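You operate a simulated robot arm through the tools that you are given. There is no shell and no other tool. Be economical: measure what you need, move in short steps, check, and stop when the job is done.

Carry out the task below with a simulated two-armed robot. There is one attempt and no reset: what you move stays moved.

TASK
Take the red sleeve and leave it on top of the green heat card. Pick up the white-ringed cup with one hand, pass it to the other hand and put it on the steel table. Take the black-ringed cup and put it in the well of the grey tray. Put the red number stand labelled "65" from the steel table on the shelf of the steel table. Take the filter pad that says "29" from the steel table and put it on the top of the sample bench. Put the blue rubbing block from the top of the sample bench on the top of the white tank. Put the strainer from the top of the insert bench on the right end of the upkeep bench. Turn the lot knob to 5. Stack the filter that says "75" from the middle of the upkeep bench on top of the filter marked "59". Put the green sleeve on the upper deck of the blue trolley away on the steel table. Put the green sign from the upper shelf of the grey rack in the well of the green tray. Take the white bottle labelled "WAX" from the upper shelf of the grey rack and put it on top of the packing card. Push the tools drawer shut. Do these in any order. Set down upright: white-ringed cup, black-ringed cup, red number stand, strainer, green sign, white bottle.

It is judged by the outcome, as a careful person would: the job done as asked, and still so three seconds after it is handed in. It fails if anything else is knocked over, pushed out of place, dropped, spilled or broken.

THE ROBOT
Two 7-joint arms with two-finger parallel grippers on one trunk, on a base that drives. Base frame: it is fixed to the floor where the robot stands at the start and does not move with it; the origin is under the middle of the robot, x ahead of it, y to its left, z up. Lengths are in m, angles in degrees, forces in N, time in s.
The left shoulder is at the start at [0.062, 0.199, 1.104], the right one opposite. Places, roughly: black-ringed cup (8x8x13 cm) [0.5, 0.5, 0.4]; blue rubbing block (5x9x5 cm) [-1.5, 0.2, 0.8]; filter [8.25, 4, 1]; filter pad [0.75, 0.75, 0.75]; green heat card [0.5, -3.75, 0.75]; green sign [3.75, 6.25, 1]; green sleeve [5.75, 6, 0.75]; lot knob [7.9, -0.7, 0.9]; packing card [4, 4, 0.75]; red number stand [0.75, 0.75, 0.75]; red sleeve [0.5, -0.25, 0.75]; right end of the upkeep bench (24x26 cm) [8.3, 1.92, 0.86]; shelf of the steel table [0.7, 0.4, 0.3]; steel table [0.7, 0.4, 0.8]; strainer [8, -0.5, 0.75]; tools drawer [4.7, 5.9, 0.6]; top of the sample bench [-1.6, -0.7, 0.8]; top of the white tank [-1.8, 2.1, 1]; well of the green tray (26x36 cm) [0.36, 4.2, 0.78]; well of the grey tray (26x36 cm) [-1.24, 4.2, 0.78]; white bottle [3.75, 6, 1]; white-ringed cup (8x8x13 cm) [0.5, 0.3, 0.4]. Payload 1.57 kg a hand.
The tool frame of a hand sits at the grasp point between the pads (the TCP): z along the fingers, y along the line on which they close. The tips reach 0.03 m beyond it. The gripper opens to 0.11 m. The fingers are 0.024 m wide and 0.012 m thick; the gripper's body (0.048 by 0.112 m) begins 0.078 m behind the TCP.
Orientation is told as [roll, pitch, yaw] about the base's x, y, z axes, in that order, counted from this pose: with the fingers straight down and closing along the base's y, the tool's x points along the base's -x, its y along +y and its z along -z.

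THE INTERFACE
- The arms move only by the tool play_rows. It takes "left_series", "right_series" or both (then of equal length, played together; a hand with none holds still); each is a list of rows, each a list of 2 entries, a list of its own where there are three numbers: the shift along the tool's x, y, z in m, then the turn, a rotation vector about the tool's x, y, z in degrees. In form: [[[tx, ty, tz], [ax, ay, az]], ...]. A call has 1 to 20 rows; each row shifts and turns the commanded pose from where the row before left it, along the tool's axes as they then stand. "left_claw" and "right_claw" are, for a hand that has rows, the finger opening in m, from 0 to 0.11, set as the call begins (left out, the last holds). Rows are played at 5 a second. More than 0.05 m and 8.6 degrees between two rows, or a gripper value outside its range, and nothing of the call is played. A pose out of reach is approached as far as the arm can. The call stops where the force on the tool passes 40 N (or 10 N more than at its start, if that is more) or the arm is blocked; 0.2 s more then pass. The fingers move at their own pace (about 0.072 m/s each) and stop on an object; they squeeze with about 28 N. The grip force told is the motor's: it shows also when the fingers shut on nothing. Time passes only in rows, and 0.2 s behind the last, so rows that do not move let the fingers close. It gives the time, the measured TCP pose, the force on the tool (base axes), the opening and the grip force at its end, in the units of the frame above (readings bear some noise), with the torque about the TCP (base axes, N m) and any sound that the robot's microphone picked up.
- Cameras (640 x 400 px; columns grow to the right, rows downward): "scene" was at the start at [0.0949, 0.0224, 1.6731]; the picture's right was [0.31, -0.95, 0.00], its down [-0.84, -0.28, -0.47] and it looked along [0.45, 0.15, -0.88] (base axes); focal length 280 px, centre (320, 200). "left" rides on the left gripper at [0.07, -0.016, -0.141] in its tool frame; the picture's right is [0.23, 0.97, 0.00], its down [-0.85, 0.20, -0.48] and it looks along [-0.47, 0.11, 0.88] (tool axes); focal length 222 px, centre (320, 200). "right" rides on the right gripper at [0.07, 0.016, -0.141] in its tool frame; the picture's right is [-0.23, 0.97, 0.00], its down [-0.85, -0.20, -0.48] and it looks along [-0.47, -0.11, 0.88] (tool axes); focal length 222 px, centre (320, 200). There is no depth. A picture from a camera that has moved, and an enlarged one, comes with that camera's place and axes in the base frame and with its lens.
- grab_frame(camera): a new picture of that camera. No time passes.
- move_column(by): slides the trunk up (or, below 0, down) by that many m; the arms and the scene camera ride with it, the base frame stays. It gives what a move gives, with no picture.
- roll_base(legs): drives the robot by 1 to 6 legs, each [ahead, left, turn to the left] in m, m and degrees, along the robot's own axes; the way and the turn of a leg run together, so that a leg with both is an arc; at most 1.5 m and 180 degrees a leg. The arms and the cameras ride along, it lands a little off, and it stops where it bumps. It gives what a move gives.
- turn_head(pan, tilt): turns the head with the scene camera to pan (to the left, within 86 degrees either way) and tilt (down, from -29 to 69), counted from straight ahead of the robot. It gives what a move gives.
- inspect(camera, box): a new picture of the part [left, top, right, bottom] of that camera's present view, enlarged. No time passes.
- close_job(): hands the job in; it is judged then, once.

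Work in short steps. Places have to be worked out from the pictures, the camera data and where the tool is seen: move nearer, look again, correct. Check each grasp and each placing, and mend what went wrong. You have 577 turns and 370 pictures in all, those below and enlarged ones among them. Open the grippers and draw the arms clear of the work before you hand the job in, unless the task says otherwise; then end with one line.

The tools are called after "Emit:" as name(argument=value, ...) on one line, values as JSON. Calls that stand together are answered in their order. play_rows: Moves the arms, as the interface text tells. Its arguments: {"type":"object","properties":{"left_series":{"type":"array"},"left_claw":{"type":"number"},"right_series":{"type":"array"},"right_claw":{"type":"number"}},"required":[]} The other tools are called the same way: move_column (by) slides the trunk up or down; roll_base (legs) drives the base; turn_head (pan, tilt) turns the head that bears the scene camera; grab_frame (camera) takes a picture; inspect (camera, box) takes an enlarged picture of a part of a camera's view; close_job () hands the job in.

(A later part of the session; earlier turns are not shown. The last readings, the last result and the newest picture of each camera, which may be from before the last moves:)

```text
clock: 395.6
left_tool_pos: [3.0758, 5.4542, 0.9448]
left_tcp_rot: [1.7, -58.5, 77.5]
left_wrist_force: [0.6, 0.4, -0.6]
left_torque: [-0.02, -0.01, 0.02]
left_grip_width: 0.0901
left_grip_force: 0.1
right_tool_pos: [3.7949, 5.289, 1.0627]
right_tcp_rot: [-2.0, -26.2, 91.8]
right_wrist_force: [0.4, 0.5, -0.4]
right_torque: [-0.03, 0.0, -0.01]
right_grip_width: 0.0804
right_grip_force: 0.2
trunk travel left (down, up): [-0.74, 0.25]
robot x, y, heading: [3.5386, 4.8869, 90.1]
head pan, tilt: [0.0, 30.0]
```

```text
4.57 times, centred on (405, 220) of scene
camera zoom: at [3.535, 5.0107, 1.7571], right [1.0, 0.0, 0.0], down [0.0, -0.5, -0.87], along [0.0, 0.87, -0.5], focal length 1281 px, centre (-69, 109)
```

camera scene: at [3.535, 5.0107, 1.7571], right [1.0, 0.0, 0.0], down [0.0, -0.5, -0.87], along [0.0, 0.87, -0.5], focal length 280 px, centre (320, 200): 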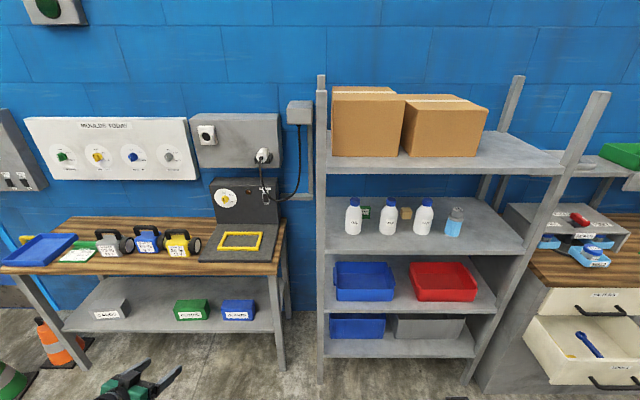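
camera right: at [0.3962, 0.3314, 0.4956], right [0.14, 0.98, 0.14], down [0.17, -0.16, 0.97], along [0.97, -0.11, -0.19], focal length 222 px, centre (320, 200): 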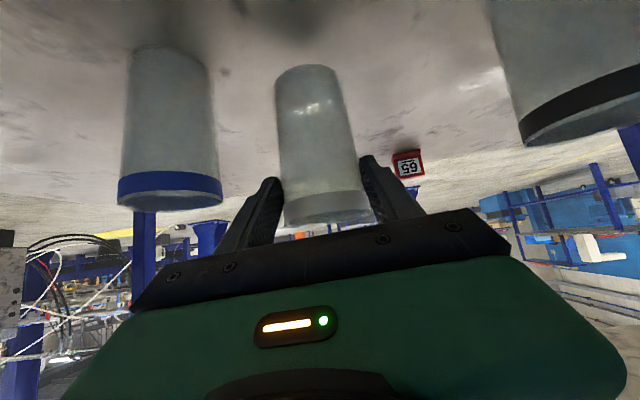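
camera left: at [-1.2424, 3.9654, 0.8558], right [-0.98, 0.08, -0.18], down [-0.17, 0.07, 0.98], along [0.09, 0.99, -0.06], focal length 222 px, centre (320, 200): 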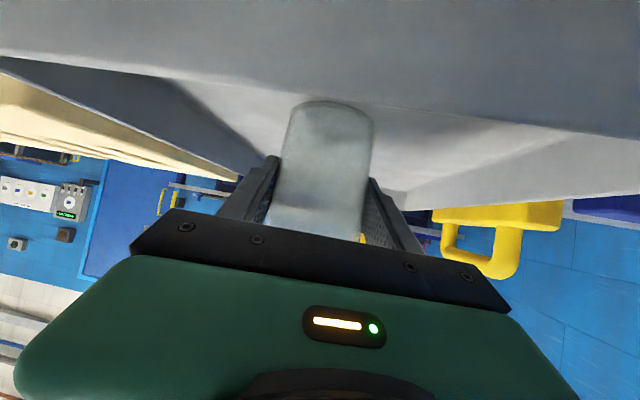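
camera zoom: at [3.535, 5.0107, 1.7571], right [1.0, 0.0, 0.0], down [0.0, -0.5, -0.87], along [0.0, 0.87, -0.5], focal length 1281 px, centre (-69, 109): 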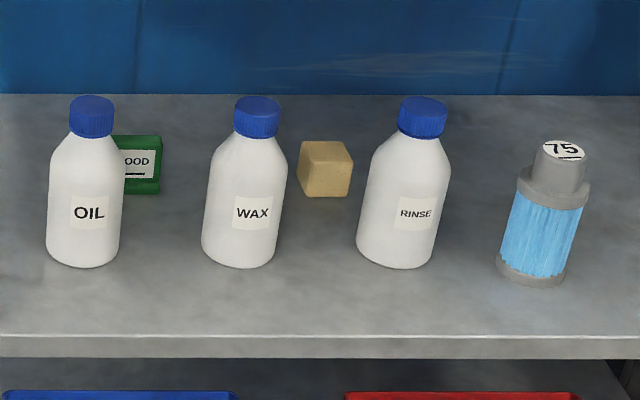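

WAX is the middle bottle at ≈(3.832,6.01) on the shelf (z≈1.01). Prepare the right hand: tilt to 55° while extending, open 0.1.

Emit:
play_rows(right_series=[[[-0.034, 0, 0.02], [0, -7.2, 0]], [[-0.03, 0, 0.025], [0, -7.2, 0]], [[-0.028, 0, 0.03], [0, -7.2, 0]], [[-0.025, 0, 0.03], [0, -7.2, 0]], [[0, 0, 0], [-2, 0, 0]]], right_claw=0.1)

Emit:
grab_frame(camera="right")

Emit:
grab_frame(camera="scene")

```text
clock: 396.8
left_tool_pos: [3.077, 5.4529, 0.9462]
left_tcp_rot: [1.8, -58.4, 77.2]
left_wrist_force: [-1.1, -0.9, 0.1]
left_torque: [-0.01, 0.01, 0.01]
left_grip_width: 0.0897
left_grip_force: 0.0
right_tool_pos: [3.7946, 5.447, 1.0487]
right_tcp_rot: [-1.1, -55.1, 93.4]
right_wrist_force: [-0.7, 0.3, -0.2]
right_torque: [-0.01, 0.02, 0.02]
right_grip_width: 0.1
right_grip_force: 0.1
trunk travel left (down, up): [-0.74, 0.25]
robot x, y, heading: [3.5387, 4.8892, 90.2]
head pan, tilt: [0.0, 30.0]
```

```text
203 pictures are left
camera right: at [3.7849, 5.2897, 1.0703], right [-0.98, 0.09, 0.18], down [0.18, 0.1, 0.98], along [0.07, 0.99, -0.12], focal length 222 px, centre (320, 200)
```

right: 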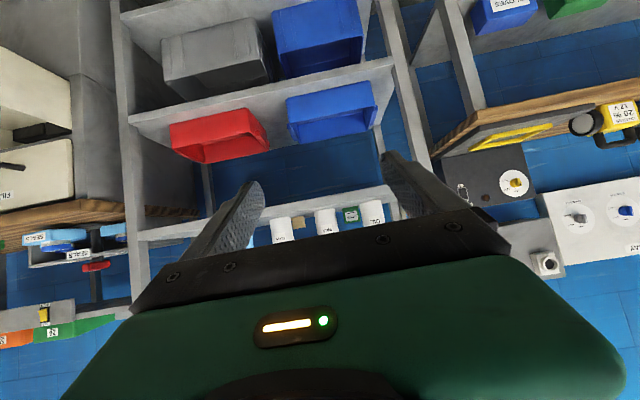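

```text
202 pictures are left
camera scene: at [3.5375, 5.0106, 1.7571], right [1.0, 0.01, 0.0], down [0.0, -0.5, -0.87], along [0.0, 0.87, -0.5], focal length 280 px, centre (320, 200)
```

scene: 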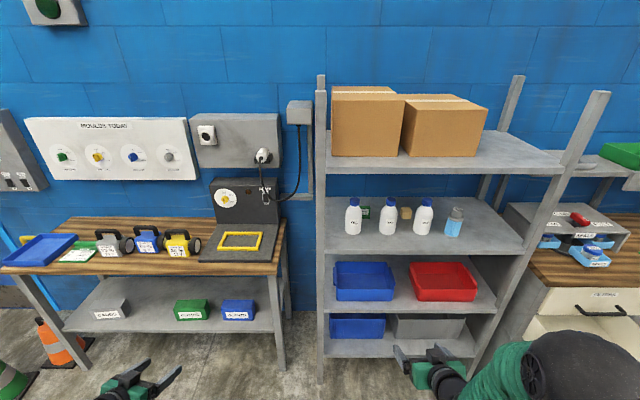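

Raise and pull back the left hand so it clears the left bench; trunk up 4 cm.

Emit:
play_rows(left_series=[[[-0.024, 0, -0.038], [0, 0, 0]], [[-0.024, 0, -0.038], [0, 0, 0]], [[-0.024, 0, -0.038], [0, 0, 0]], [[-0.024, 0, -0.038], [0, 0, 0]], [[-0.024, 0, -0.038], [0, 0, 0]], [[0, 0, 0], [0, 0, 0]]])

Emit:
move_column(by=0.045)

Emit:
roll_base(legs=[[0.33, -0.03, 0]])

Emit:
grab_frame(camera="right")

Emit:
grab_frame(camera="scene")

```text
clock: 398.2
left_tool_pos: [3.0599, 5.3554, 1.1451]
left_tcp_rot: [1.7, -58.4, 77.3]
left_wrist_force: [-0.2, 0.3, -0.1]
left_torque: [0.0, 0.0, 0.02]
left_grip_width: 0.0901
left_grip_force: 0.2
right_tool_pos: [3.795, 5.447, 1.0468]
right_tcp_rot: [-1.1, -54.9, 93.4]
right_wrist_force: [0.6, 0.8, 0.9]
right_torque: [-0.02, 0.02, 0.01]
right_grip_width: 0.1002
right_grip_force: 0.2
trunk travel left (down, up): [-0.74, 0.25]
robot x, y, heading: [3.5407, 4.886, 90.2]
head pan, tilt: [0.0, 30.0]
```

```text
clock: 399.1
left_tool_pos: [3.06, 5.3551, 1.1902]
left_tcp_rot: [1.7, -58.4, 77.3]
left_wrist_force: [-0.2, 0.5, -0.1]
left_torque: [0.02, 0.01, -0.01]
left_grip_width: 0.0898
left_grip_force: 0.2
right_tool_pos: [3.7941, 5.4473, 1.0922]
right_tcp_rot: [-1.2, -55.0, 93.4]
right_wrist_force: [0.3, -0.6, 0.7]
right_torque: [-0.01, 0.02, 0.0]
right_grip_width: 0.0999
right_grip_force: 0.1
trunk travel left (down, up): [-0.785, 0.205]
robot x, y, heading: [3.5402, 4.8889, 90.3]
head pan, tilt: [0.0, 30.0]
```

```text
clock: 401.3
left_tool_pos: [3.0835, 5.6811, 1.1924]
left_tcp_rot: [1.9, -58.6, 77.6]
left_wrist_force: [-0.2, 0.5, 0.3]
left_torque: [-0.02, -0.01, -0.05]
left_grip_width: 0.0899
left_grip_force: 0.0
right_tool_pos: [3.8166, 5.7788, 1.0946]
right_tcp_rot: [-1.2, -55.1, 93.9]
right_wrist_force: [0.2, 0.0, -0.6]
right_torque: [0.02, 0.01, 0.03]
right_grip_width: 0.0998
right_grip_force: 0.0
trunk travel left (down, up): [-0.785, 0.205]
robot x, y, heading: [3.566, 5.2229, 90.7]
head pan, tilt: [0.0, 30.0]
```

```text
201 pictures are left
camera right: at [3.8078, 5.6222, 1.1162], right [-0.98, 0.08, 0.17], down [0.18, 0.11, 0.98], along [0.06, 0.99, -0.12], focal length 222 px, centre (320, 200)
```

right: 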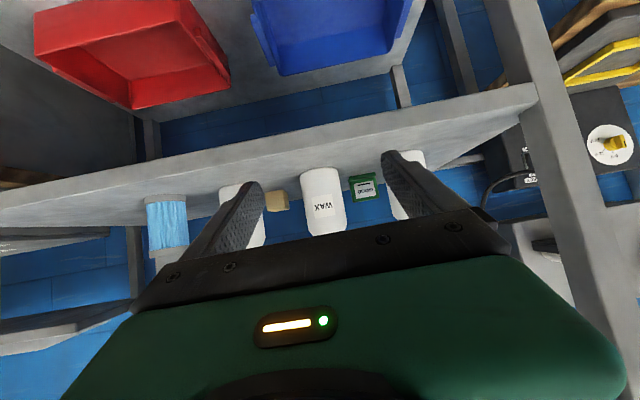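

```text
200 pictures are left
camera scene: at [3.5615, 5.3391, 1.8024], right [1.0, 0.01, 0.0], down [0.01, -0.5, -0.87], along [-0.01, 0.87, -0.5], focal length 280 px, centre (320, 200)
```

scene: 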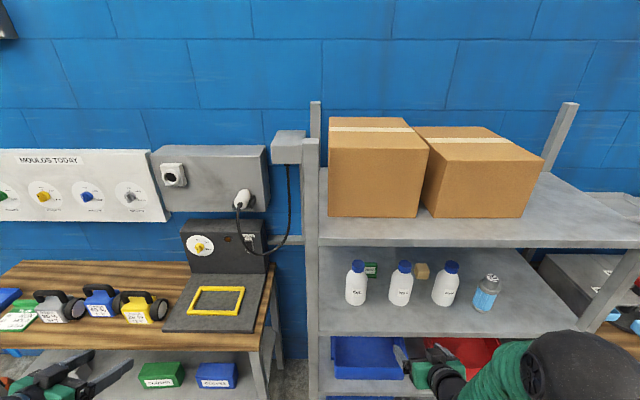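

Aligned with WAX. To keep the elbow low, raise and extend the arm 8 cm, and lower the trunk 10 cm.

Emit:
play_rows(right_series=[[[-0.032, 0, 0.002], [0, 0, 0]], [[-0.032, 0, 0.002], [0, 0, 0]], [[-0.032, 0, 0.002], [0, 0, 0]], [[-0.032, 0, 0.002], [0, 0, 0]], [[0, 0, 0], [0, 0, 0]]])

Emit:
move_column(by=-0.1)

Emit:
grab_frame(camera="right")

Emit:
grab_frame(camera="scene")

```text
clock: 402.5
left_tool_pos: [3.084, 5.6839, 1.1923]
left_tcp_rot: [1.9, -58.5, 77.6]
left_wrist_force: [0.1, -0.3, -0.1]
left_torque: [0.01, -0.01, -0.01]
left_grip_width: 0.0902
left_grip_force: 0.0
right_tool_pos: [3.8139, 5.8605, 1.1968]
right_tcp_rot: [-1.1, -55.0, 93.9]
right_wrist_force: [-0.3, 0.7, -0.5]
right_torque: [0.04, 0.0, 0.0]
right_grip_width: 0.1001
right_grip_force: 0.1
trunk travel left (down, up): [-0.785, 0.205]
robot x, y, heading: [3.5667, 5.2239, 90.8]
head pan, tilt: [0.0, 30.0]
```

```text
clock: 403.9
left_tool_pos: [3.0847, 5.6841, 1.0918]
left_tcp_rot: [1.7, -58.5, 77.6]
left_wrist_force: [-0.1, -0.2, 0.5]
left_torque: [0.01, 0.0, -0.03]
left_grip_width: 0.0902
left_grip_force: 0.1
right_tool_pos: [3.8135, 5.86, 1.096]
right_tcp_rot: [-1.0, -55.0, 93.8]
right_wrist_force: [-0.6, -0.1, 0.4]
right_torque: [-0.05, -0.01, -0.01]
right_grip_width: 0.1001
right_grip_force: 0.0
trunk travel left (down, up): [-0.685, 0.305]
robot x, y, heading: [3.5628, 5.2208, 90.5]
head pan, tilt: [0.0, 30.0]
```

```text
199 pictures are left
camera right: at [3.8041, 5.7042, 1.1182], right [-0.98, 0.08, 0.18], down [0.18, 0.11, 0.98], along [0.06, 0.99, -0.12], focal length 222 px, centre (320, 200)
```

right: 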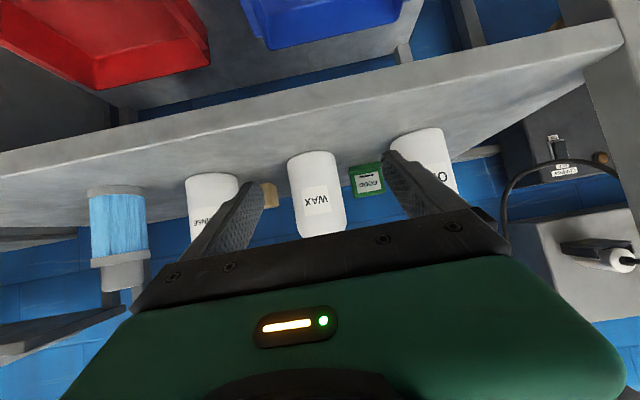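

```text
198 pictures are left
camera scene: at [3.563, 5.343, 1.7021], right [1.0, 0.01, 0.0], down [0.01, -0.5, -0.87], along [-0.01, 0.87, -0.5], focal length 280 px, centre (320, 200)
```

scene: 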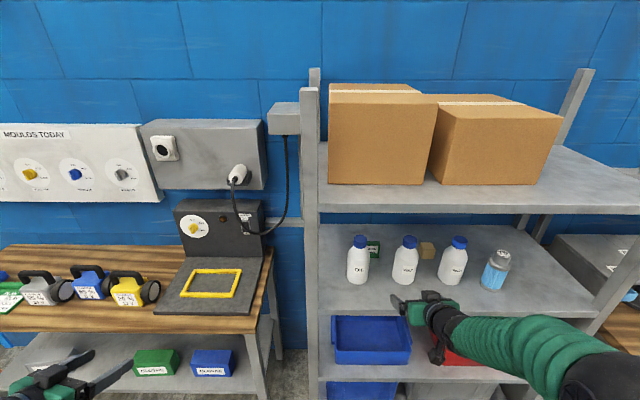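

Elbow is lower now. Drive 0.13 forward to put the bottle between the fingers.

Emit:
roll_base(legs=[[0.1, -0.006, -0.4]])

Emit:
grab_frame(camera="right")

```text
clock: 405.0
left_tool_pos: [3.0919, 5.7866, 1.0916]
left_tcp_rot: [1.7, -58.6, 77.3]
left_wrist_force: [-0.8, 0.4, 0.2]
left_torque: [-0.01, 0.0, 0.01]
left_grip_width: 0.0903
left_grip_force: 0.0
right_tool_pos: [3.8218, 5.9591, 1.0976]
right_tcp_rot: [-1.2, -54.9, 93.6]
right_wrist_force: [-1.0, 0.3, -0.3]
right_torque: [0.03, -0.03, -0.01]
right_grip_width: 0.0999
right_grip_force: 0.0
trunk travel left (down, up): [-0.685, 0.305]
robot x, y, heading: [3.5698, 5.3189, 90.5]
head pan, tilt: [0.0, 30.0]
```

```text
197 pictures are left
camera right: at [3.8103, 5.8021, 1.1191], right [-0.98, 0.09, 0.17], down [0.18, 0.11, 0.98], along [0.07, 0.99, -0.12], focal length 222 px, centre (320, 200)
```

right: 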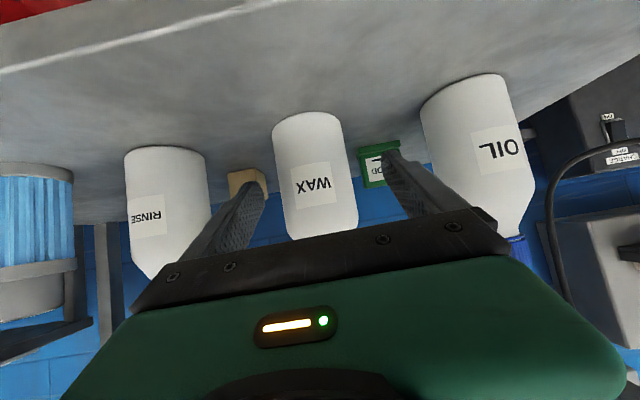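

Advance 3.5 cm with the arm, shift 6 mm right.

Emit:
play_rows(right_series=[[[-0.01, -0.006, 0.0145], [0, 0, 0]], [[-0.01, 0, 0.0145], [0, 0, 0]], [[0, 0, 0], [0, 0, 0]]])

Emit:
grab_frame(camera="right")

```text
clock: 405.8
left_tool_pos: [3.0914, 5.7895, 1.0894]
left_tcp_rot: [1.8, -58.4, 77.2]
left_wrist_force: [-0.2, 0.1, -0.1]
left_torque: [0.01, 0.0, 0.05]
left_grip_width: 0.0901
left_grip_force: 0.1
right_tool_pos: [3.8254, 5.9971, 1.0954]
right_tcp_rot: [-1.2, -54.9, 93.5]
right_wrist_force: [0.0, 0.6, -1.1]
right_torque: [0.04, 0.0, 0.02]
right_grip_width: 0.1
right_grip_force: 0.0
trunk travel left (down, up): [-0.685, 0.305]
robot x, y, heading: [3.5704, 5.3213, 90.3]
head pan, tilt: [0.0, 30.0]
```

```text
196 pictures are left
camera right: at [3.8154, 5.8402, 1.1171], right [-0.98, 0.09, 0.17], down [0.18, 0.11, 0.98], along [0.07, 0.99, -0.12], focal length 222 px, centre (320, 200)
```

right: 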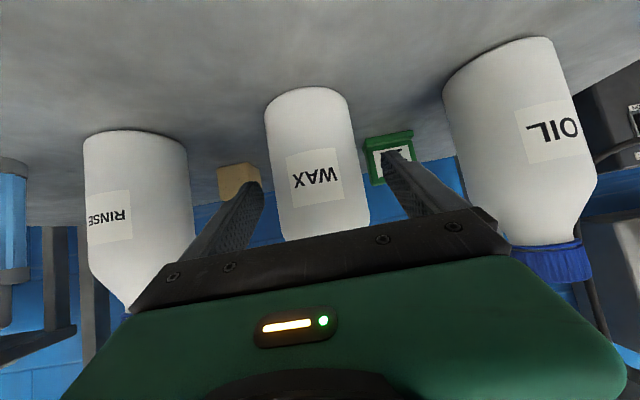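

Advance another 2.2 cm, then close.

Emit:
play_rows(right_series=[[[-0.0126, 0, 0.018], [0, 0, 0]], [[0, 0, 0], [0, 0, 0]]])

Emit:
play_rows(right_series=[[[0, 0, 0], [0, 0, 0]], [[0, 0, 0], [0, 0, 0]], [[0, 0, 0], [0, 0, 0]], [[0, 0, 0], [0, 0, 0]]], right_claw=0)

Emit:
grab_frame(camera="right")

```text
clock: 406.4
left_tool_pos: [3.0928, 5.7886, 1.0917]
left_tcp_rot: [1.8, -58.5, 77.2]
left_wrist_force: [0.5, 0.2, 0.2]
left_torque: [0.01, 0.01, -0.01]
left_grip_width: 0.09
left_grip_force: 0.1
right_tool_pos: [3.827, 6.0159, 1.0934]
right_tcp_rot: [-1.0, -54.8, 93.4]
right_wrist_force: [-0.6, -0.5, 0.1]
right_torque: [0.01, 0.0, 0.01]
right_grip_width: 0.1
right_grip_force: 0.1
trunk travel left (down, up): [-0.685, 0.305]
robot x, y, heading: [3.5721, 5.3202, 90.3]
head pan, tilt: [0.0, 30.0]
```

```text
clock: 407.4
left_tool_pos: [3.0926, 5.7883, 1.0917]
left_tcp_rot: [1.7, -58.5, 77.2]
left_wrist_force: [-0.5, 0.1, 0.2]
left_torque: [-0.02, 0.02, 0.02]
left_grip_width: 0.0901
left_grip_force: 0.0
right_tool_pos: [3.8272, 6.0171, 1.0954]
right_tcp_rot: [-1.0, -55.0, 93.4]
right_wrist_force: [-1.3, 1.4, 3.0]
right_torque: [0.1, 0.23, -0.02]
right_grip_width: 0.0689
right_grip_force: 27.5
trunk travel left (down, up): [-0.685, 0.305]
robot x, y, heading: [3.5717, 5.3237, 90.5]
head pan, tilt: [0.0, 30.0]
```

```text
195 pictures are left
camera right: at [3.8163, 5.8605, 1.1172], right [-0.98, 0.09, 0.18], down [0.18, 0.11, 0.98], along [0.07, 0.99, -0.12], focal length 222 px, centre (320, 200)
```

right: 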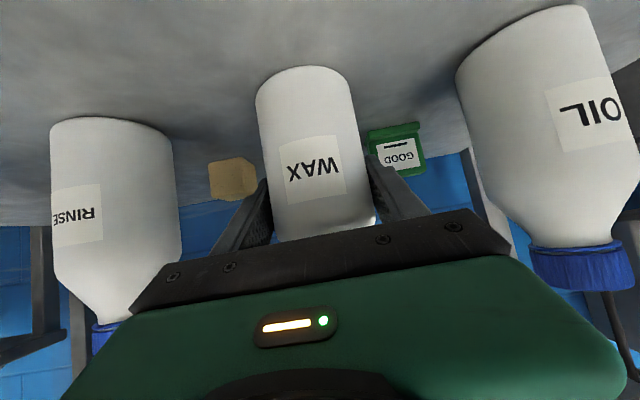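

Gripped at 69 mm. Lift 5 cm by trunk and back out.

Emit:
move_column(by=0.05)

Emit:
roll_base(legs=[[-0.4, 0, 0]])

Emit:
grab_frame(camera="right")

Emit:
grab_frame(camera="scene")

```text
clock: 408.3
left_tool_pos: [3.0944, 5.7906, 1.1408]
left_tcp_rot: [1.7, -58.4, 77.3]
left_wrist_force: [-0.1, -0.4, 1.2]
left_torque: [-0.02, 0.04, -0.02]
left_grip_width: 0.09
left_grip_force: 0.1
right_tool_pos: [3.8259, 6.0174, 1.1443]
right_tcp_rot: [-1.0, -54.8, 93.5]
right_wrist_force: [0.2, 0.1, -4.4]
right_torque: [0.02, 0.02, 0.02]
right_grip_width: 0.0687
right_grip_force: 28.6
trunk travel left (down, up): [-0.735, 0.255]
robot x, y, heading: [3.5718, 5.3203, 90.3]
head pan, tilt: [0.0, 30.0]
```

```text
clock: 410.8
left_tool_pos: [3.0942, 5.3891, 1.14]
left_tcp_rot: [1.7, -58.4, 77.5]
left_wrist_force: [0.1, -1.1, -1.2]
left_torque: [-0.02, -0.03, 0.01]
left_grip_width: 0.0902
left_grip_force: 0.1
right_tool_pos: [3.826, 5.6216, 1.1436]
right_tcp_rot: [-0.9, -54.8, 93.6]
right_wrist_force: [0.3, 0.3, -4.2]
right_torque: [0.0, 0.02, 0.03]
right_grip_width: 0.0689
right_grip_force: 27.8
trunk travel left (down, up): [-0.735, 0.255]
robot x, y, heading: [3.5737, 4.9224, 90.6]
head pan, tilt: [0.0, 30.0]
```

```text
194 pictures are left
camera right: at [3.8172, 5.4648, 1.1654], right [-0.98, 0.08, 0.18], down [0.18, 0.11, 0.98], along [0.06, 0.99, -0.12], focal length 222 px, centre (320, 200)
```

right: 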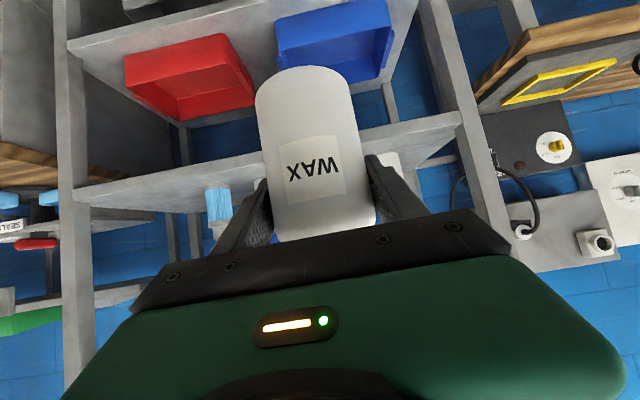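

```text
193 pictures are left
camera scene: at [3.5717, 5.0501, 1.7517], right [1.0, 0.01, 0.0], down [0.01, -0.5, -0.86], along [-0.01, 0.86, -0.5], focal length 280 px, centre (320, 200)
```

scene: 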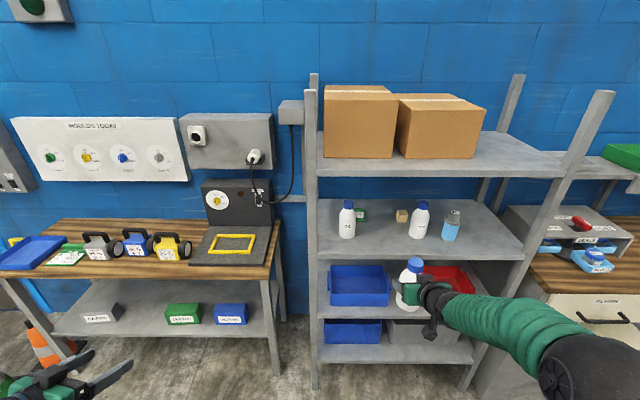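

WAX is held. Turn right 90° and look at the packing bench behind.

Emit:
roll_base(legs=[[0, 0, -90]])

Emit:
turn_head(pan=-60, tilt=35)

Emit:
grab_frame(camera="scene")

```text
clock: 415.1
left_tool_pos: [4.0417, 5.3988, 1.141]
left_tcp_rot: [1.8, -58.4, -13.1]
left_wrist_force: [0.2, -0.2, -0.5]
left_torque: [-0.01, 0.01, -0.04]
left_grip_width: 0.0897
left_grip_force: 0.1
right_tool_pos: [4.2676, 4.6649, 1.1446]
right_tcp_rot: [-1.0, -55.1, 3.2]
right_wrist_force: [0.4, -0.2, -4.0]
right_torque: [0.0, 0.03, 0.01]
right_grip_width: 0.0687
right_grip_force: 27.7
trunk travel left (down, up): [-0.735, 0.255]
robot x, y, heading: [3.5725, 4.9277, 0.0]
head pan, tilt: [0.0, 30.0]
```

```text
clock: 416.4
left_tool_pos: [4.0399, 5.3993, 1.1413]
left_tcp_rot: [1.8, -58.6, -13.0]
left_wrist_force: [0.3, -0.2, -0.1]
left_torque: [0.0, 0.02, 0.0]
left_grip_width: 0.0899
left_grip_force: 0.0
right_tool_pos: [4.2645, 4.665, 1.1444]
right_tcp_rot: [-1.1, -55.0, 3.2]
right_wrist_force: [0.1, -0.3, -4.7]
right_torque: [-0.02, 0.0, 0.0]
right_grip_width: 0.0688
right_grip_force: 28.2
trunk travel left (down, up): [-0.735, 0.255]
robot x, y, heading: [3.5749, 4.9181, -0.0]
head pan, tilt: [-60.0, 35.0]
```

```text
192 pictures are left
camera scene: at [3.6529, 4.8479, 1.7443], right [-0.87, -0.5, 0.0], down [-0.29, 0.5, -0.82], along [0.41, -0.71, -0.57], focal length 280 px, centre (320, 200)
```

scene: 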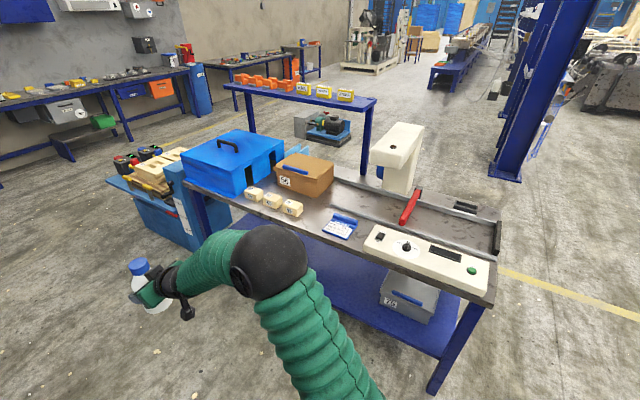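

Zoom on the card.

Emit:
inspect(camera="scene", box=[230, 140, 500, 310])

```text
2.35 times, centred on (365, 225) of scene
camera zoom: at [3.6529, 4.8479, 1.7443], right [-0.87, -0.5, 0.0], down [-0.29, 0.5, -0.82], along [0.41, -0.71, -0.57], focal length 660 px, centre (214, 141)
```

zoom: 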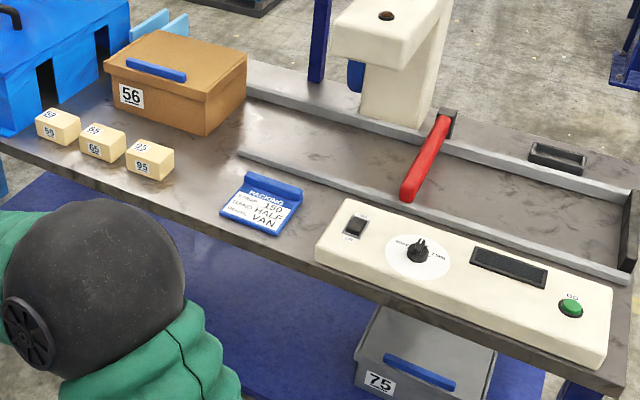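

Packing card centre ≈(4.115,3.83), bench edge y≈3.96. Turn to face −y and strafe left so the bottle lines up.

Emit:
roll_base(legs=[[0, 0, -90], [0, 0.79, 0]])

Emit:
turn_head(pan=-15, tilt=50)

Emit:
grab_frame(camera="scene")

Emit:
grab_frame(camera="right")

```text
clock: 424.4
left_tool_pos: [4.8479, 4.4927, 1.1431]
left_tcp_rot: [2.3, -58.4, -101.5]
left_wrist_force: [0.0, 0.4, 0.2]
left_torque: [-0.01, -0.03, 0.03]
left_grip_width: 0.0898
left_grip_force: 0.0
right_tool_pos: [4.122, 4.244, 1.1433]
right_tcp_rot: [-0.6, -55.1, -85.5]
right_wrist_force: [-0.5, -0.1, -3.2]
right_torque: [-0.03, -0.02, 0.01]
right_grip_width: 0.0686
right_grip_force: 28.1
trunk travel left (down, up): [-0.735, 0.255]
robot x, y, heading: [4.3614, 4.9456, -88.2]
head pan, tilt: [-60.0, 35.0]
```

```text
clock: 425.5
left_tool_pos: [4.8522, 4.4937, 1.1429]
left_tcp_rot: [1.9, -58.5, -101.3]
left_wrist_force: [-0.5, -0.3, 0.0]
left_torque: [-0.03, -0.01, -0.01]
left_grip_width: 0.0902
left_grip_force: 0.0
right_tool_pos: [4.1242, 4.2462, 1.1449]
right_tcp_rot: [-1.1, -54.9, -85.2]
right_wrist_force: [0.0, 0.0, -3.3]
right_torque: [0.01, 0.0, 0.02]
right_grip_width: 0.0692
right_grip_force: 28.1
trunk travel left (down, up): [-0.735, 0.255]
robot x, y, heading: [4.361, 4.9466, -88.5]
head pan, tilt: [-15.0, 50.0]
```

```text
190 pictures are left
camera scene: at [4.348, 4.8345, 1.7225], right [-0.97, 0.23, 0.0], down [0.17, 0.75, -0.64], along [-0.15, -0.62, -0.77], focal length 280 px, centre (320, 200)
```

scene: 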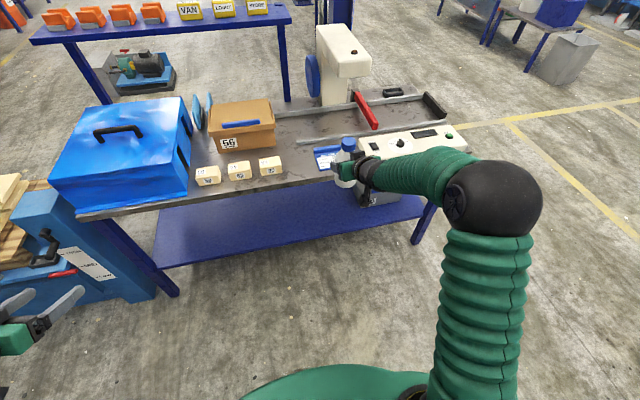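

```text
189 pictures are left
camera right: at [4.1293, 4.4019, 1.1676], right [0.98, -0.06, 0.18], down [-0.18, -0.11, 0.98], along [-0.04, -0.99, -0.12], focal length 222 px, centre (320, 200)
```

right: 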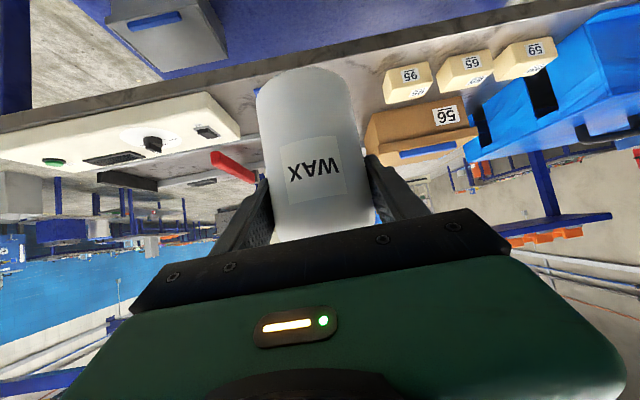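

Drive forward 0.2 (turn −1.5°) and take a closer look.

Emit:
roll_base(legs=[[0.2, 0, -1.5]])

Emit:
turn_head(pan=0, tilt=55)

Emit:
inspect(camera="scene", box=[280, 80, 520, 230])

```text
clock: 427.1
left_tool_pos: [4.8454, 4.2873, 1.1438]
left_tcp_rot: [2.0, -58.9, -102.8]
left_wrist_force: [-0.2, 0.1, -0.5]
left_torque: [-0.02, 0.04, -0.02]
left_grip_width: 0.0901
left_grip_force: 0.1
right_tool_pos: [4.111, 4.0569, 1.1481]
right_tcp_rot: [-1.0, -55.1, -86.5]
right_wrist_force: [0.1, 1.1, -4.7]
right_torque: [0.03, 0.0, -0.02]
right_grip_width: 0.069
right_grip_force: 28.1
trunk travel left (down, up): [-0.735, 0.255]
robot x, y, heading: [4.3676, 4.7453, -89.6]
head pan, tilt: [-15.0, 50.0]
```

```text
clock: 427.9
left_tool_pos: [4.8448, 4.2828, 1.1425]
left_tcp_rot: [1.9, -58.6, -102.6]
left_wrist_force: [-1.2, -0.2, 0.0]
left_torque: [0.02, 0.0, 0.03]
left_grip_width: 0.0899
left_grip_force: 0.1
right_tool_pos: [4.1123, 4.0529, 1.1449]
right_tcp_rot: [-1.0, -55.0, -86.4]
right_wrist_force: [-0.3, 0.3, -4.5]
right_torque: [-0.02, -0.01, 0.01]
right_grip_width: 0.069
right_grip_force: 27.9
trunk travel left (down, up): [-0.735, 0.255]
robot x, y, heading: [4.3635, 4.7498, -89.7]
head pan, tilt: [0.0, 55.0]
```

```text
2.67 times, centred on (400, 155) of scene
camera zoom: at [4.3694, 4.6384, 1.7159], right [-1.0, -0.01, 0.0], down [-0.01, 0.82, -0.57], along [0.0, -0.57, -0.82], focal length 747 px, centre (107, 320)
```

zoom: 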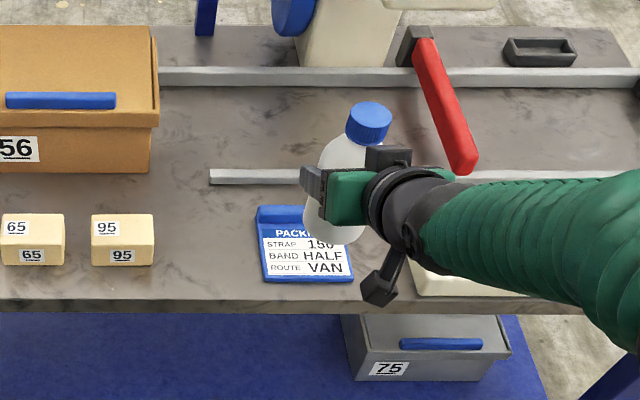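

The bench top is ≈0.87; card face centre ≈(4.08,3.93). Align above it and lower part way.

Emit:
roll_base(legs=[[0.115, -0.03, 0]])

Emit:
move_column(by=-0.1)

Emit:
inspect(camera="scene", box=[280, 80, 520, 230])

Emit:
grab_frame(camera="right")

```text
clock: 429.1
left_tool_pos: [4.8251, 4.1743, 1.14]
left_tcp_rot: [1.3, -58.8, -102.0]
left_wrist_force: [0.9, 0.3, -0.3]
left_torque: [-0.02, 0.05, -0.01]
left_grip_width: 0.0899
left_grip_force: 0.0
right_tool_pos: [4.0917, 3.9425, 1.148]
right_tcp_rot: [-1.5, -55.1, -85.8]
right_wrist_force: [0.8, -0.6, -3.7]
right_torque: [0.01, 0.03, -0.04]
right_grip_width: 0.069
right_grip_force: 28.0
trunk travel left (down, up): [-0.735, 0.255]
robot x, y, heading: [4.3369, 4.633, -89.4]
head pan, tilt: [0.0, 55.0]
```

```text
clock: 430.4
left_tool_pos: [4.8153, 4.1719, 1.0424]
left_tcp_rot: [2.2, -58.7, -102.8]
left_wrist_force: [0.4, -0.2, 0.2]
left_torque: [0.0, 0.01, -0.04]
left_grip_width: 0.0898
left_grip_force: 0.1
right_tool_pos: [4.0836, 3.9401, 1.0442]
right_tcp_rot: [-0.7, -55.0, -86.5]
right_wrist_force: [-0.6, -0.4, -4.4]
right_torque: [0.0, 0.04, 0.03]
right_grip_width: 0.0689
right_grip_force: 28.1
trunk travel left (down, up): [-0.635, 0.355]
robot x, y, heading: [4.3404, 4.6345, -89.6]
head pan, tilt: [0.0, 55.0]
```

```text
2.67 times, centred on (400, 155) of scene
camera zoom: at [4.3385, 4.5257, 1.616], right [-1.0, -0.01, 0.0], down [-0.01, 0.82, -0.57], along [0.01, -0.57, -0.82], focal length 747 px, centre (107, 320)
```

zoom: 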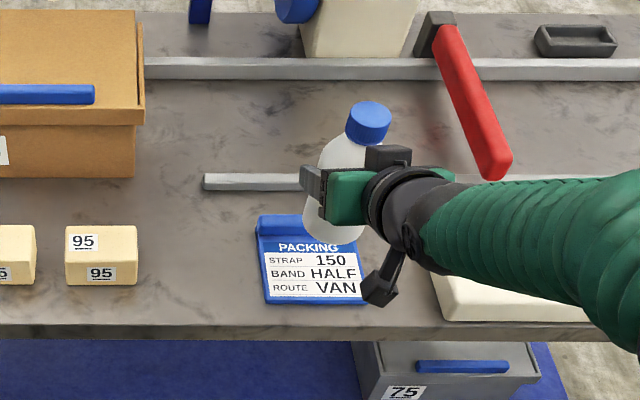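

```text
186 pictures are left
camera right: at [4.0914, 4.0961, 1.067], right [0.98, -0.08, 0.18], down [-0.19, -0.11, 0.98], along [-0.06, -0.99, -0.12], focal length 222 px, centre (320, 200)
```

right: 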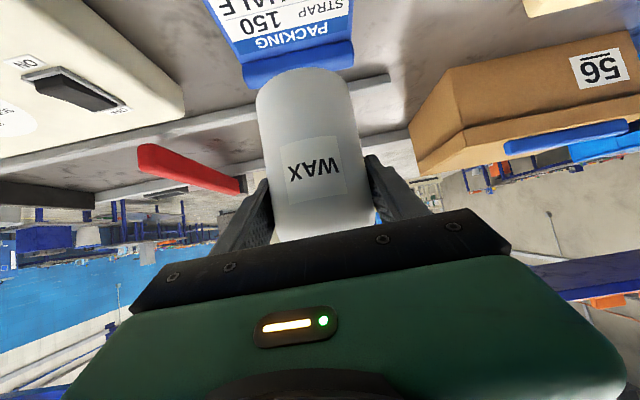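

Card centre confirmed (4.082,3.933), bottle right above. Lower 6 cm, then small steps.

Emit:
move_column(by=-0.06)

Emit:
grab_frame(camera="right")

Emit:
inspect(camera="scene", box=[280, 80, 520, 230])

```text
clock: 431.4
left_tool_pos: [4.8167, 4.1725, 0.9818]
left_tcp_rot: [2.0, -58.7, -102.4]
left_wrist_force: [-0.2, 0.7, 0.1]
left_torque: [0.02, 0.01, -0.01]
left_grip_width: 0.0901
left_grip_force: 0.1
right_tool_pos: [4.0842, 3.9404, 0.9849]
right_tcp_rot: [-0.9, -55.1, -86.4]
right_wrist_force: [0.0, -0.1, -3.5]
right_torque: [0.0, -0.03, 0.02]
right_grip_width: 0.0689
right_grip_force: 28.0
trunk travel left (down, up): [-0.575, 0.415]
robot x, y, heading: [4.3388, 4.6332, -89.3]
head pan, tilt: [0.0, 55.0]
```

```text
185 pictures are left
camera right: at [4.0934, 4.0967, 1.0078], right [0.98, -0.08, 0.18], down [-0.19, -0.11, 0.98], along [-0.06, -0.99, -0.12], focal length 222 px, centre (320, 200)
```

right: 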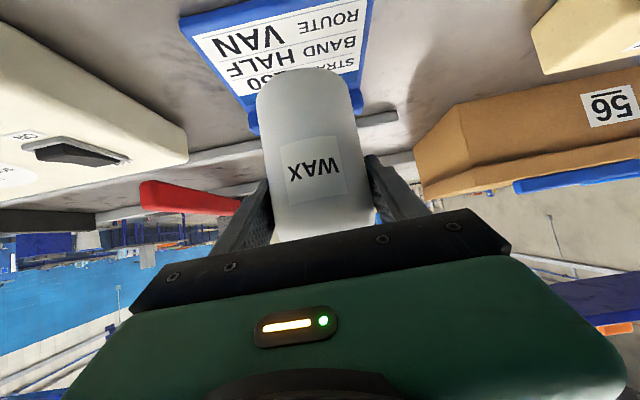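

```text
2.67 times, centred on (400, 155) of scene
camera zoom: at [4.3415, 4.5266, 1.556], right [-1.0, -0.01, 0.0], down [-0.01, 0.82, -0.57], along [0.0, -0.57, -0.82], focal length 747 px, centre (107, 320)
```

zoom: 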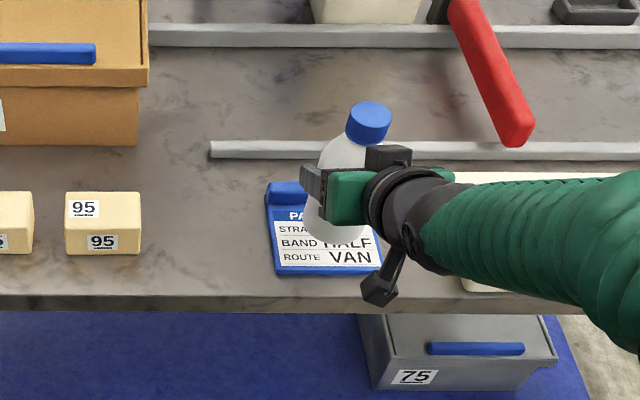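

Good. Lower in small steps until contact.

Emit:
play_rows(right_series=[[[0.0066, 0.005, 0.0046], [0, 0, 0]], [[0.0033, 0, 0.0023], [0, 0, 0]], [[0.0033, 0, 0.0023], [0, 0, 0]], [[0.0033, 0, 0.0023], [0, 0, 0]], [[0.0033, 0, 0.0023], [0, 0, 0]], [[0.0033, 0, 0.0023], [0, 0, 0]], [[0.0033, 0, 0.0023], [0, 0, 0]], [[0.0033, 0, 0.0023], [0, 0, 0]], [[0.0033, 0, 0.0023], [0, 0, 0]], [[0.0033, 0, 0.0023], [0, 0, 0]], [[0.0033, 0, 0.0023], [0, 0, 0]], [[0.0033, 0, 0.0023], [0, 0, 0]]])

Emit:
grab_frame(camera="right")

Emit:
inspect(camera="scene", box=[280, 80, 520, 230])

```text
clock: 434.0
left_tool_pos: [4.8186, 4.1751, 0.9848]
left_tcp_rot: [2.0, -58.8, -102.6]
left_wrist_force: [0.1, 0.4, 0.1]
left_torque: [0.0, -0.02, 0.0]
left_grip_width: 0.0899
left_grip_force: 0.0
right_tool_pos: [4.0893, 3.9426, 0.9379]
right_tcp_rot: [-0.9, -55.5, -86.3]
right_wrist_force: [-0.9, -2.5, 22.5]
right_torque: [-0.21, -0.4, 0.17]
right_grip_width: 0.0686
right_grip_force: 28.1
trunk travel left (down, up): [-0.575, 0.415]
robot x, y, heading: [4.3412, 4.6344, -89.6]
head pan, tilt: [0.0, 55.0]
```

```text
183 pictures are left
camera right: at [4.0983, 4.0987, 0.9584], right [0.98, -0.08, 0.18], down [-0.19, -0.1, 0.98], along [-0.06, -0.99, -0.11], focal length 222 px, centre (320, 200)
```

right: 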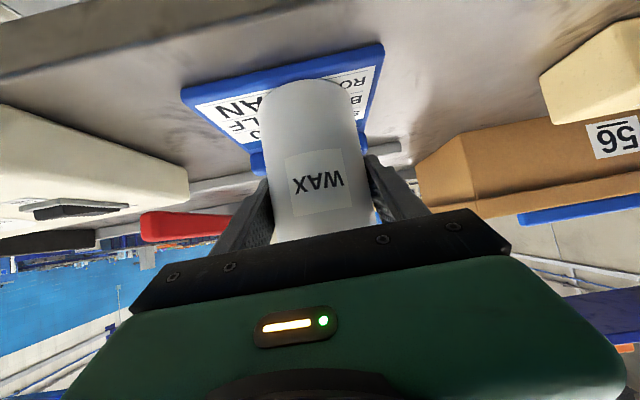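

```text
2.67 times, centred on (400, 155) of scene
camera zoom: at [4.3433, 4.5323, 1.5567], right [-1.0, -0.01, 0.0], down [-0.01, 0.82, -0.57], along [0.0, -0.57, -0.82], focal length 747 px, centre (107, 320)
```

zoom: 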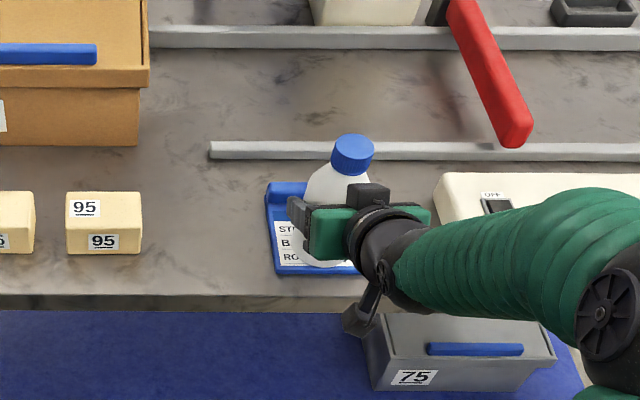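

Bottle stands on the card. Ease, open, withdraw.

Emit:
play_rows(right_series=[[[-0.002, 0, -0.0015], [0, 0, 0]], [[0, 0, 0], [0, 0, 0]]])

Emit:
play_rows(right_series=[[[0, 0, 0], [0, 0, 0]], [[0, 0, 0], [0, 0, 0]], [[0, 0, -0.02], [0, 0, 0]], [[0, 0, -0.04], [0, 0, 0]], [[-0.01, 0, -0.04], [0, 0, 0]], [[-0.01, 0, -0.04], [0, 0, 0]]], right_claw=0.088)

Emit:
grab_frame(camera="scene")

```text
clock: 434.6
left_tool_pos: [4.8179, 4.1737, 0.984]
left_tcp_rot: [2.1, -58.8, -102.6]
left_wrist_force: [0.5, -0.1, -0.8]
left_torque: [0.0, -0.02, 0.0]
left_grip_width: 0.09
left_grip_force: 0.1
right_tool_pos: [4.0903, 3.9421, 0.937]
right_tcp_rot: [-0.9, -55.1, -86.4]
right_wrist_force: [-1.2, -1.8, 16.3]
right_torque: [-0.43, -0.37, -0.04]
right_grip_width: 0.0686
right_grip_force: 28.0
trunk travel left (down, up): [-0.575, 0.415]
robot x, y, heading: [4.339, 4.63, -89.5]
head pan, tilt: [0.0, 55.0]
```

```text
clock: 436.0
left_tool_pos: [4.8178, 4.1736, 0.9827]
left_tcp_rot: [2.0, -58.8, -102.6]
left_wrist_force: [0.4, -0.5, 0.6]
left_torque: [0.0, 0.01, -0.01]
left_grip_width: 0.0901
left_grip_force: 0.1
right_tool_pos: [4.0871, 4.0483, 1.0331]
right_tcp_rot: [-1.0, -55.1, -86.4]
right_wrist_force: [-0.4, -0.2, -0.1]
right_torque: [-0.01, 0.03, 0.0]
right_grip_width: 0.0882
right_grip_force: 0.0
trunk travel left (down, up): [-0.575, 0.415]
robot x, y, heading: [4.3399, 4.6333, -89.5]
head pan, tilt: [0.0, 55.0]
```

```text
181 pictures are left
camera scene: at [4.3424, 4.5307, 1.5563], right [-1.0, -0.01, 0.0], down [-0.01, 0.82, -0.57], along [0.0, -0.57, -0.82], focal length 280 px, centre (320, 200)
```

scene: 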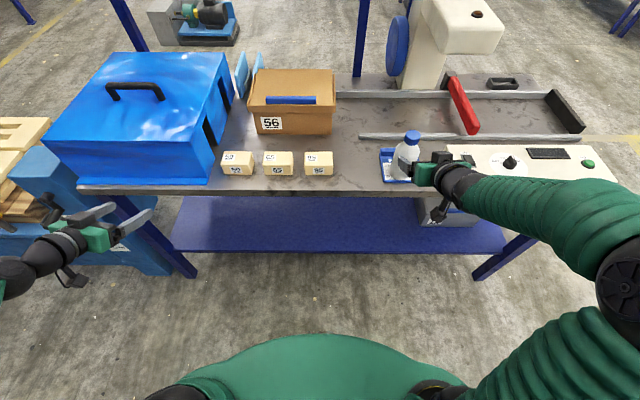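

WAX done. Back off, turn to the rack again for the green sign.

Emit:
roll_base(legs=[[-0.3, 0, 0], [0, -0.75, 0], [0, 0, 180]])

Emit:
turn_head(pan=0, tilt=30)

Emit:
grab_frame(camera="scene")

Emit:
inspect(camera="scene", box=[320, 160, 500, 260])

```text
clock: 449.1
left_tool_pos: [3.088, 5.3604, 0.9829]
left_tcp_rot: [2.0, -58.7, 79.6]
left_wrist_force: [-0.2, 0.2, 0.6]
left_torque: [-0.01, 0.04, 0.0]
left_grip_width: 0.09
left_grip_force: 0.0
right_tool_pos: [3.8132, 5.5149, 1.0322]
right_tcp_rot: [-0.9, -55.1, 95.7]
right_wrist_force: [0.5, -0.2, -0.3]
right_torque: [0.01, -0.02, -0.01]
right_grip_width: 0.088
right_grip_force: 0.1
trunk travel left (down, up): [-0.575, 0.415]
robot x, y, heading: [3.5835, 4.9175, 92.7]
head pan, tilt: [0.0, 55.0]
```

```text
clock: 450.0
left_tool_pos: [3.0883, 5.3586, 0.9834]
left_tcp_rot: [2.1, -58.7, 79.6]
left_wrist_force: [0.6, 0.3, 0.1]
left_torque: [0.01, 0.02, -0.01]
left_grip_width: 0.0901
left_grip_force: 0.0
right_tool_pos: [3.8149, 5.515, 1.0329]
right_tcp_rot: [-0.8, -55.1, 95.7]
right_wrist_force: [0.1, -0.3, 0.0]
right_torque: [0.02, 0.02, 0.02]
right_grip_width: 0.0877
right_grip_force: 0.0
trunk travel left (down, up): [-0.575, 0.415]
robot x, y, heading: [3.5852, 4.9172, 92.7]
head pan, tilt: [0.0, 30.0]
```

```text
180 pictures are left
camera scene: at [3.5777, 5.0401, 1.592], right [1.0, 0.05, 0.0], down [0.02, -0.5, -0.86], along [-0.04, 0.86, -0.5], focal length 280 px, centre (320, 200)
```

scene: 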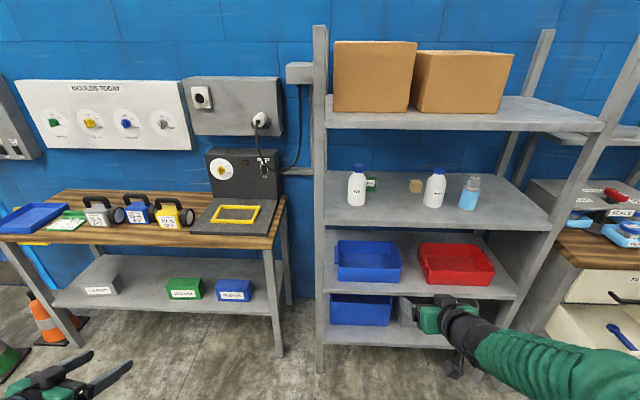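

```text
3.56 times, centred on (410, 210) of scene
camera zoom: at [3.5777, 5.0401, 1.592], right [1.0, 0.05, 0.0], down [0.02, -0.5, -0.86], along [-0.04, 0.86, -0.5], focal length 996 px, centre (0, 164)
```

zoom: 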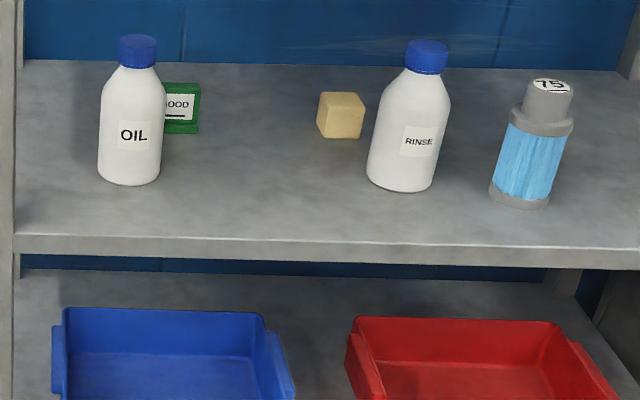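

Sign sits at ≈(3.73,6.14), partly behind OIL; I'll come in from the front-right at ~27°. Turn the right hand's yaw by 22°, trunk +1.5 cm.

Emit:
play_rows(right_series=[[[0, 0, 0], [-6.0, 0, -4.2]], [[0, 0, 0], [-6.0, 0, -4.2]], [[0, 0, 0], [-6.0, 0, -4.2]], [[0, 0, 0], [0, 0, 0]]], right_claw=0.1)

Emit:
move_column(by=0.018)

Emit:
roll_base(legs=[[0.25, 0, -2.7]])

Emit:
grab_frame(camera="right")

Emit:
grab_frame(camera="scene")

```text
clock: 451.0
left_tool_pos: [3.0879, 5.3603, 0.9826]
left_tcp_rot: [2.0, -58.7, 79.6]
left_wrist_force: [0.2, 0.0, -1.0]
left_torque: [0.02, -0.01, -0.02]
left_grip_width: 0.0899
left_grip_force: 0.0
right_tool_pos: [3.8145, 5.5148, 1.0327]
right_tcp_rot: [-0.9, -55.0, 117.6]
right_wrist_force: [0.0, -0.4, 1.1]
right_torque: [-0.01, -0.03, 0.05]
right_grip_width: 0.1
right_grip_force: 0.1
trunk travel left (down, up): [-0.575, 0.415]
robot x, y, heading: [3.5833, 4.9205, 92.7]
head pan, tilt: [0.0, 30.0]
```

```text
clock: 451.7
left_tool_pos: [3.0875, 5.3596, 1.001]
left_tcp_rot: [2.0, -58.7, 79.6]
left_wrist_force: [0.4, -1.0, 0.1]
left_torque: [0.0, -0.02, 0.0]
left_grip_width: 0.0898
left_grip_force: 0.0
right_tool_pos: [3.8152, 5.5151, 1.0512]
right_tcp_rot: [-0.7, -54.9, 117.7]
right_wrist_force: [-0.1, 1.1, 0.3]
right_torque: [0.0, 0.0, -0.03]
right_grip_width: 0.1001
right_grip_force: 0.1
trunk travel left (down, up): [-0.593, 0.397]
robot x, y, heading: [3.5858, 4.9159, 92.6]
head pan, tilt: [0.0, 30.0]
```

```text
clock: 453.5
left_tool_pos: [3.1022, 5.63, 1.0015]
left_tcp_rot: [2.0, -58.7, 77.0]
left_wrist_force: [0.0, 0.3, -0.2]
left_torque: [0.0, 0.02, 0.02]
left_grip_width: 0.09
left_grip_force: 0.0
right_tool_pos: [3.8356, 5.7516, 1.0513]
right_tcp_rot: [-0.9, -54.9, 115.1]
right_wrist_force: [-0.4, 1.0, 0.6]
right_torque: [-0.01, -0.03, 0.0]
right_grip_width: 0.0999
right_grip_force: 0.2
trunk travel left (down, up): [-0.593, 0.397]
robot x, y, heading: [3.5784, 5.164, 90.1]
head pan, tilt: [0.0, 30.0]
```

```text
178 pictures are left
camera right: at [3.8842, 5.6019, 1.0734], right [-0.94, -0.28, 0.18], down [0.13, 0.17, 0.98], along [-0.31, 0.94, -0.12], focal length 222 px, centre (320, 200)
```

right: 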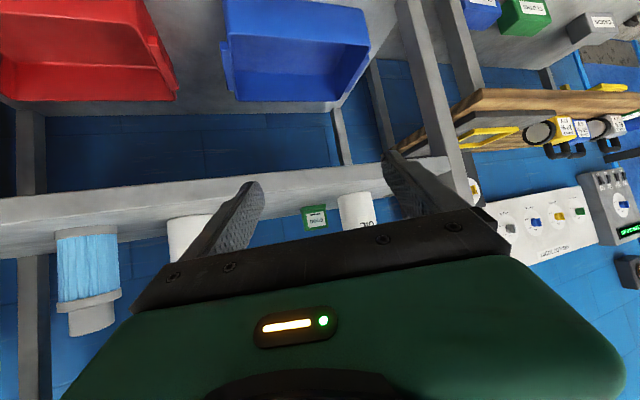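

```text
177 pictures are left
camera scene: at [3.5774, 5.2872, 1.6102], right [1.0, 0.0, 0.0], down [0.0, -0.5, -0.87], along [0.0, 0.87, -0.5], focal length 280 px, centre (320, 200)
```

scene: 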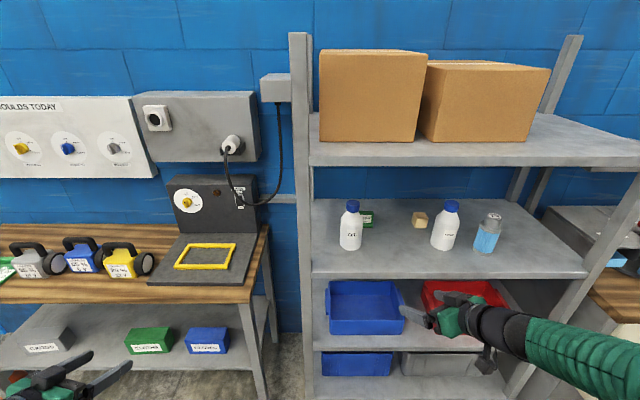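

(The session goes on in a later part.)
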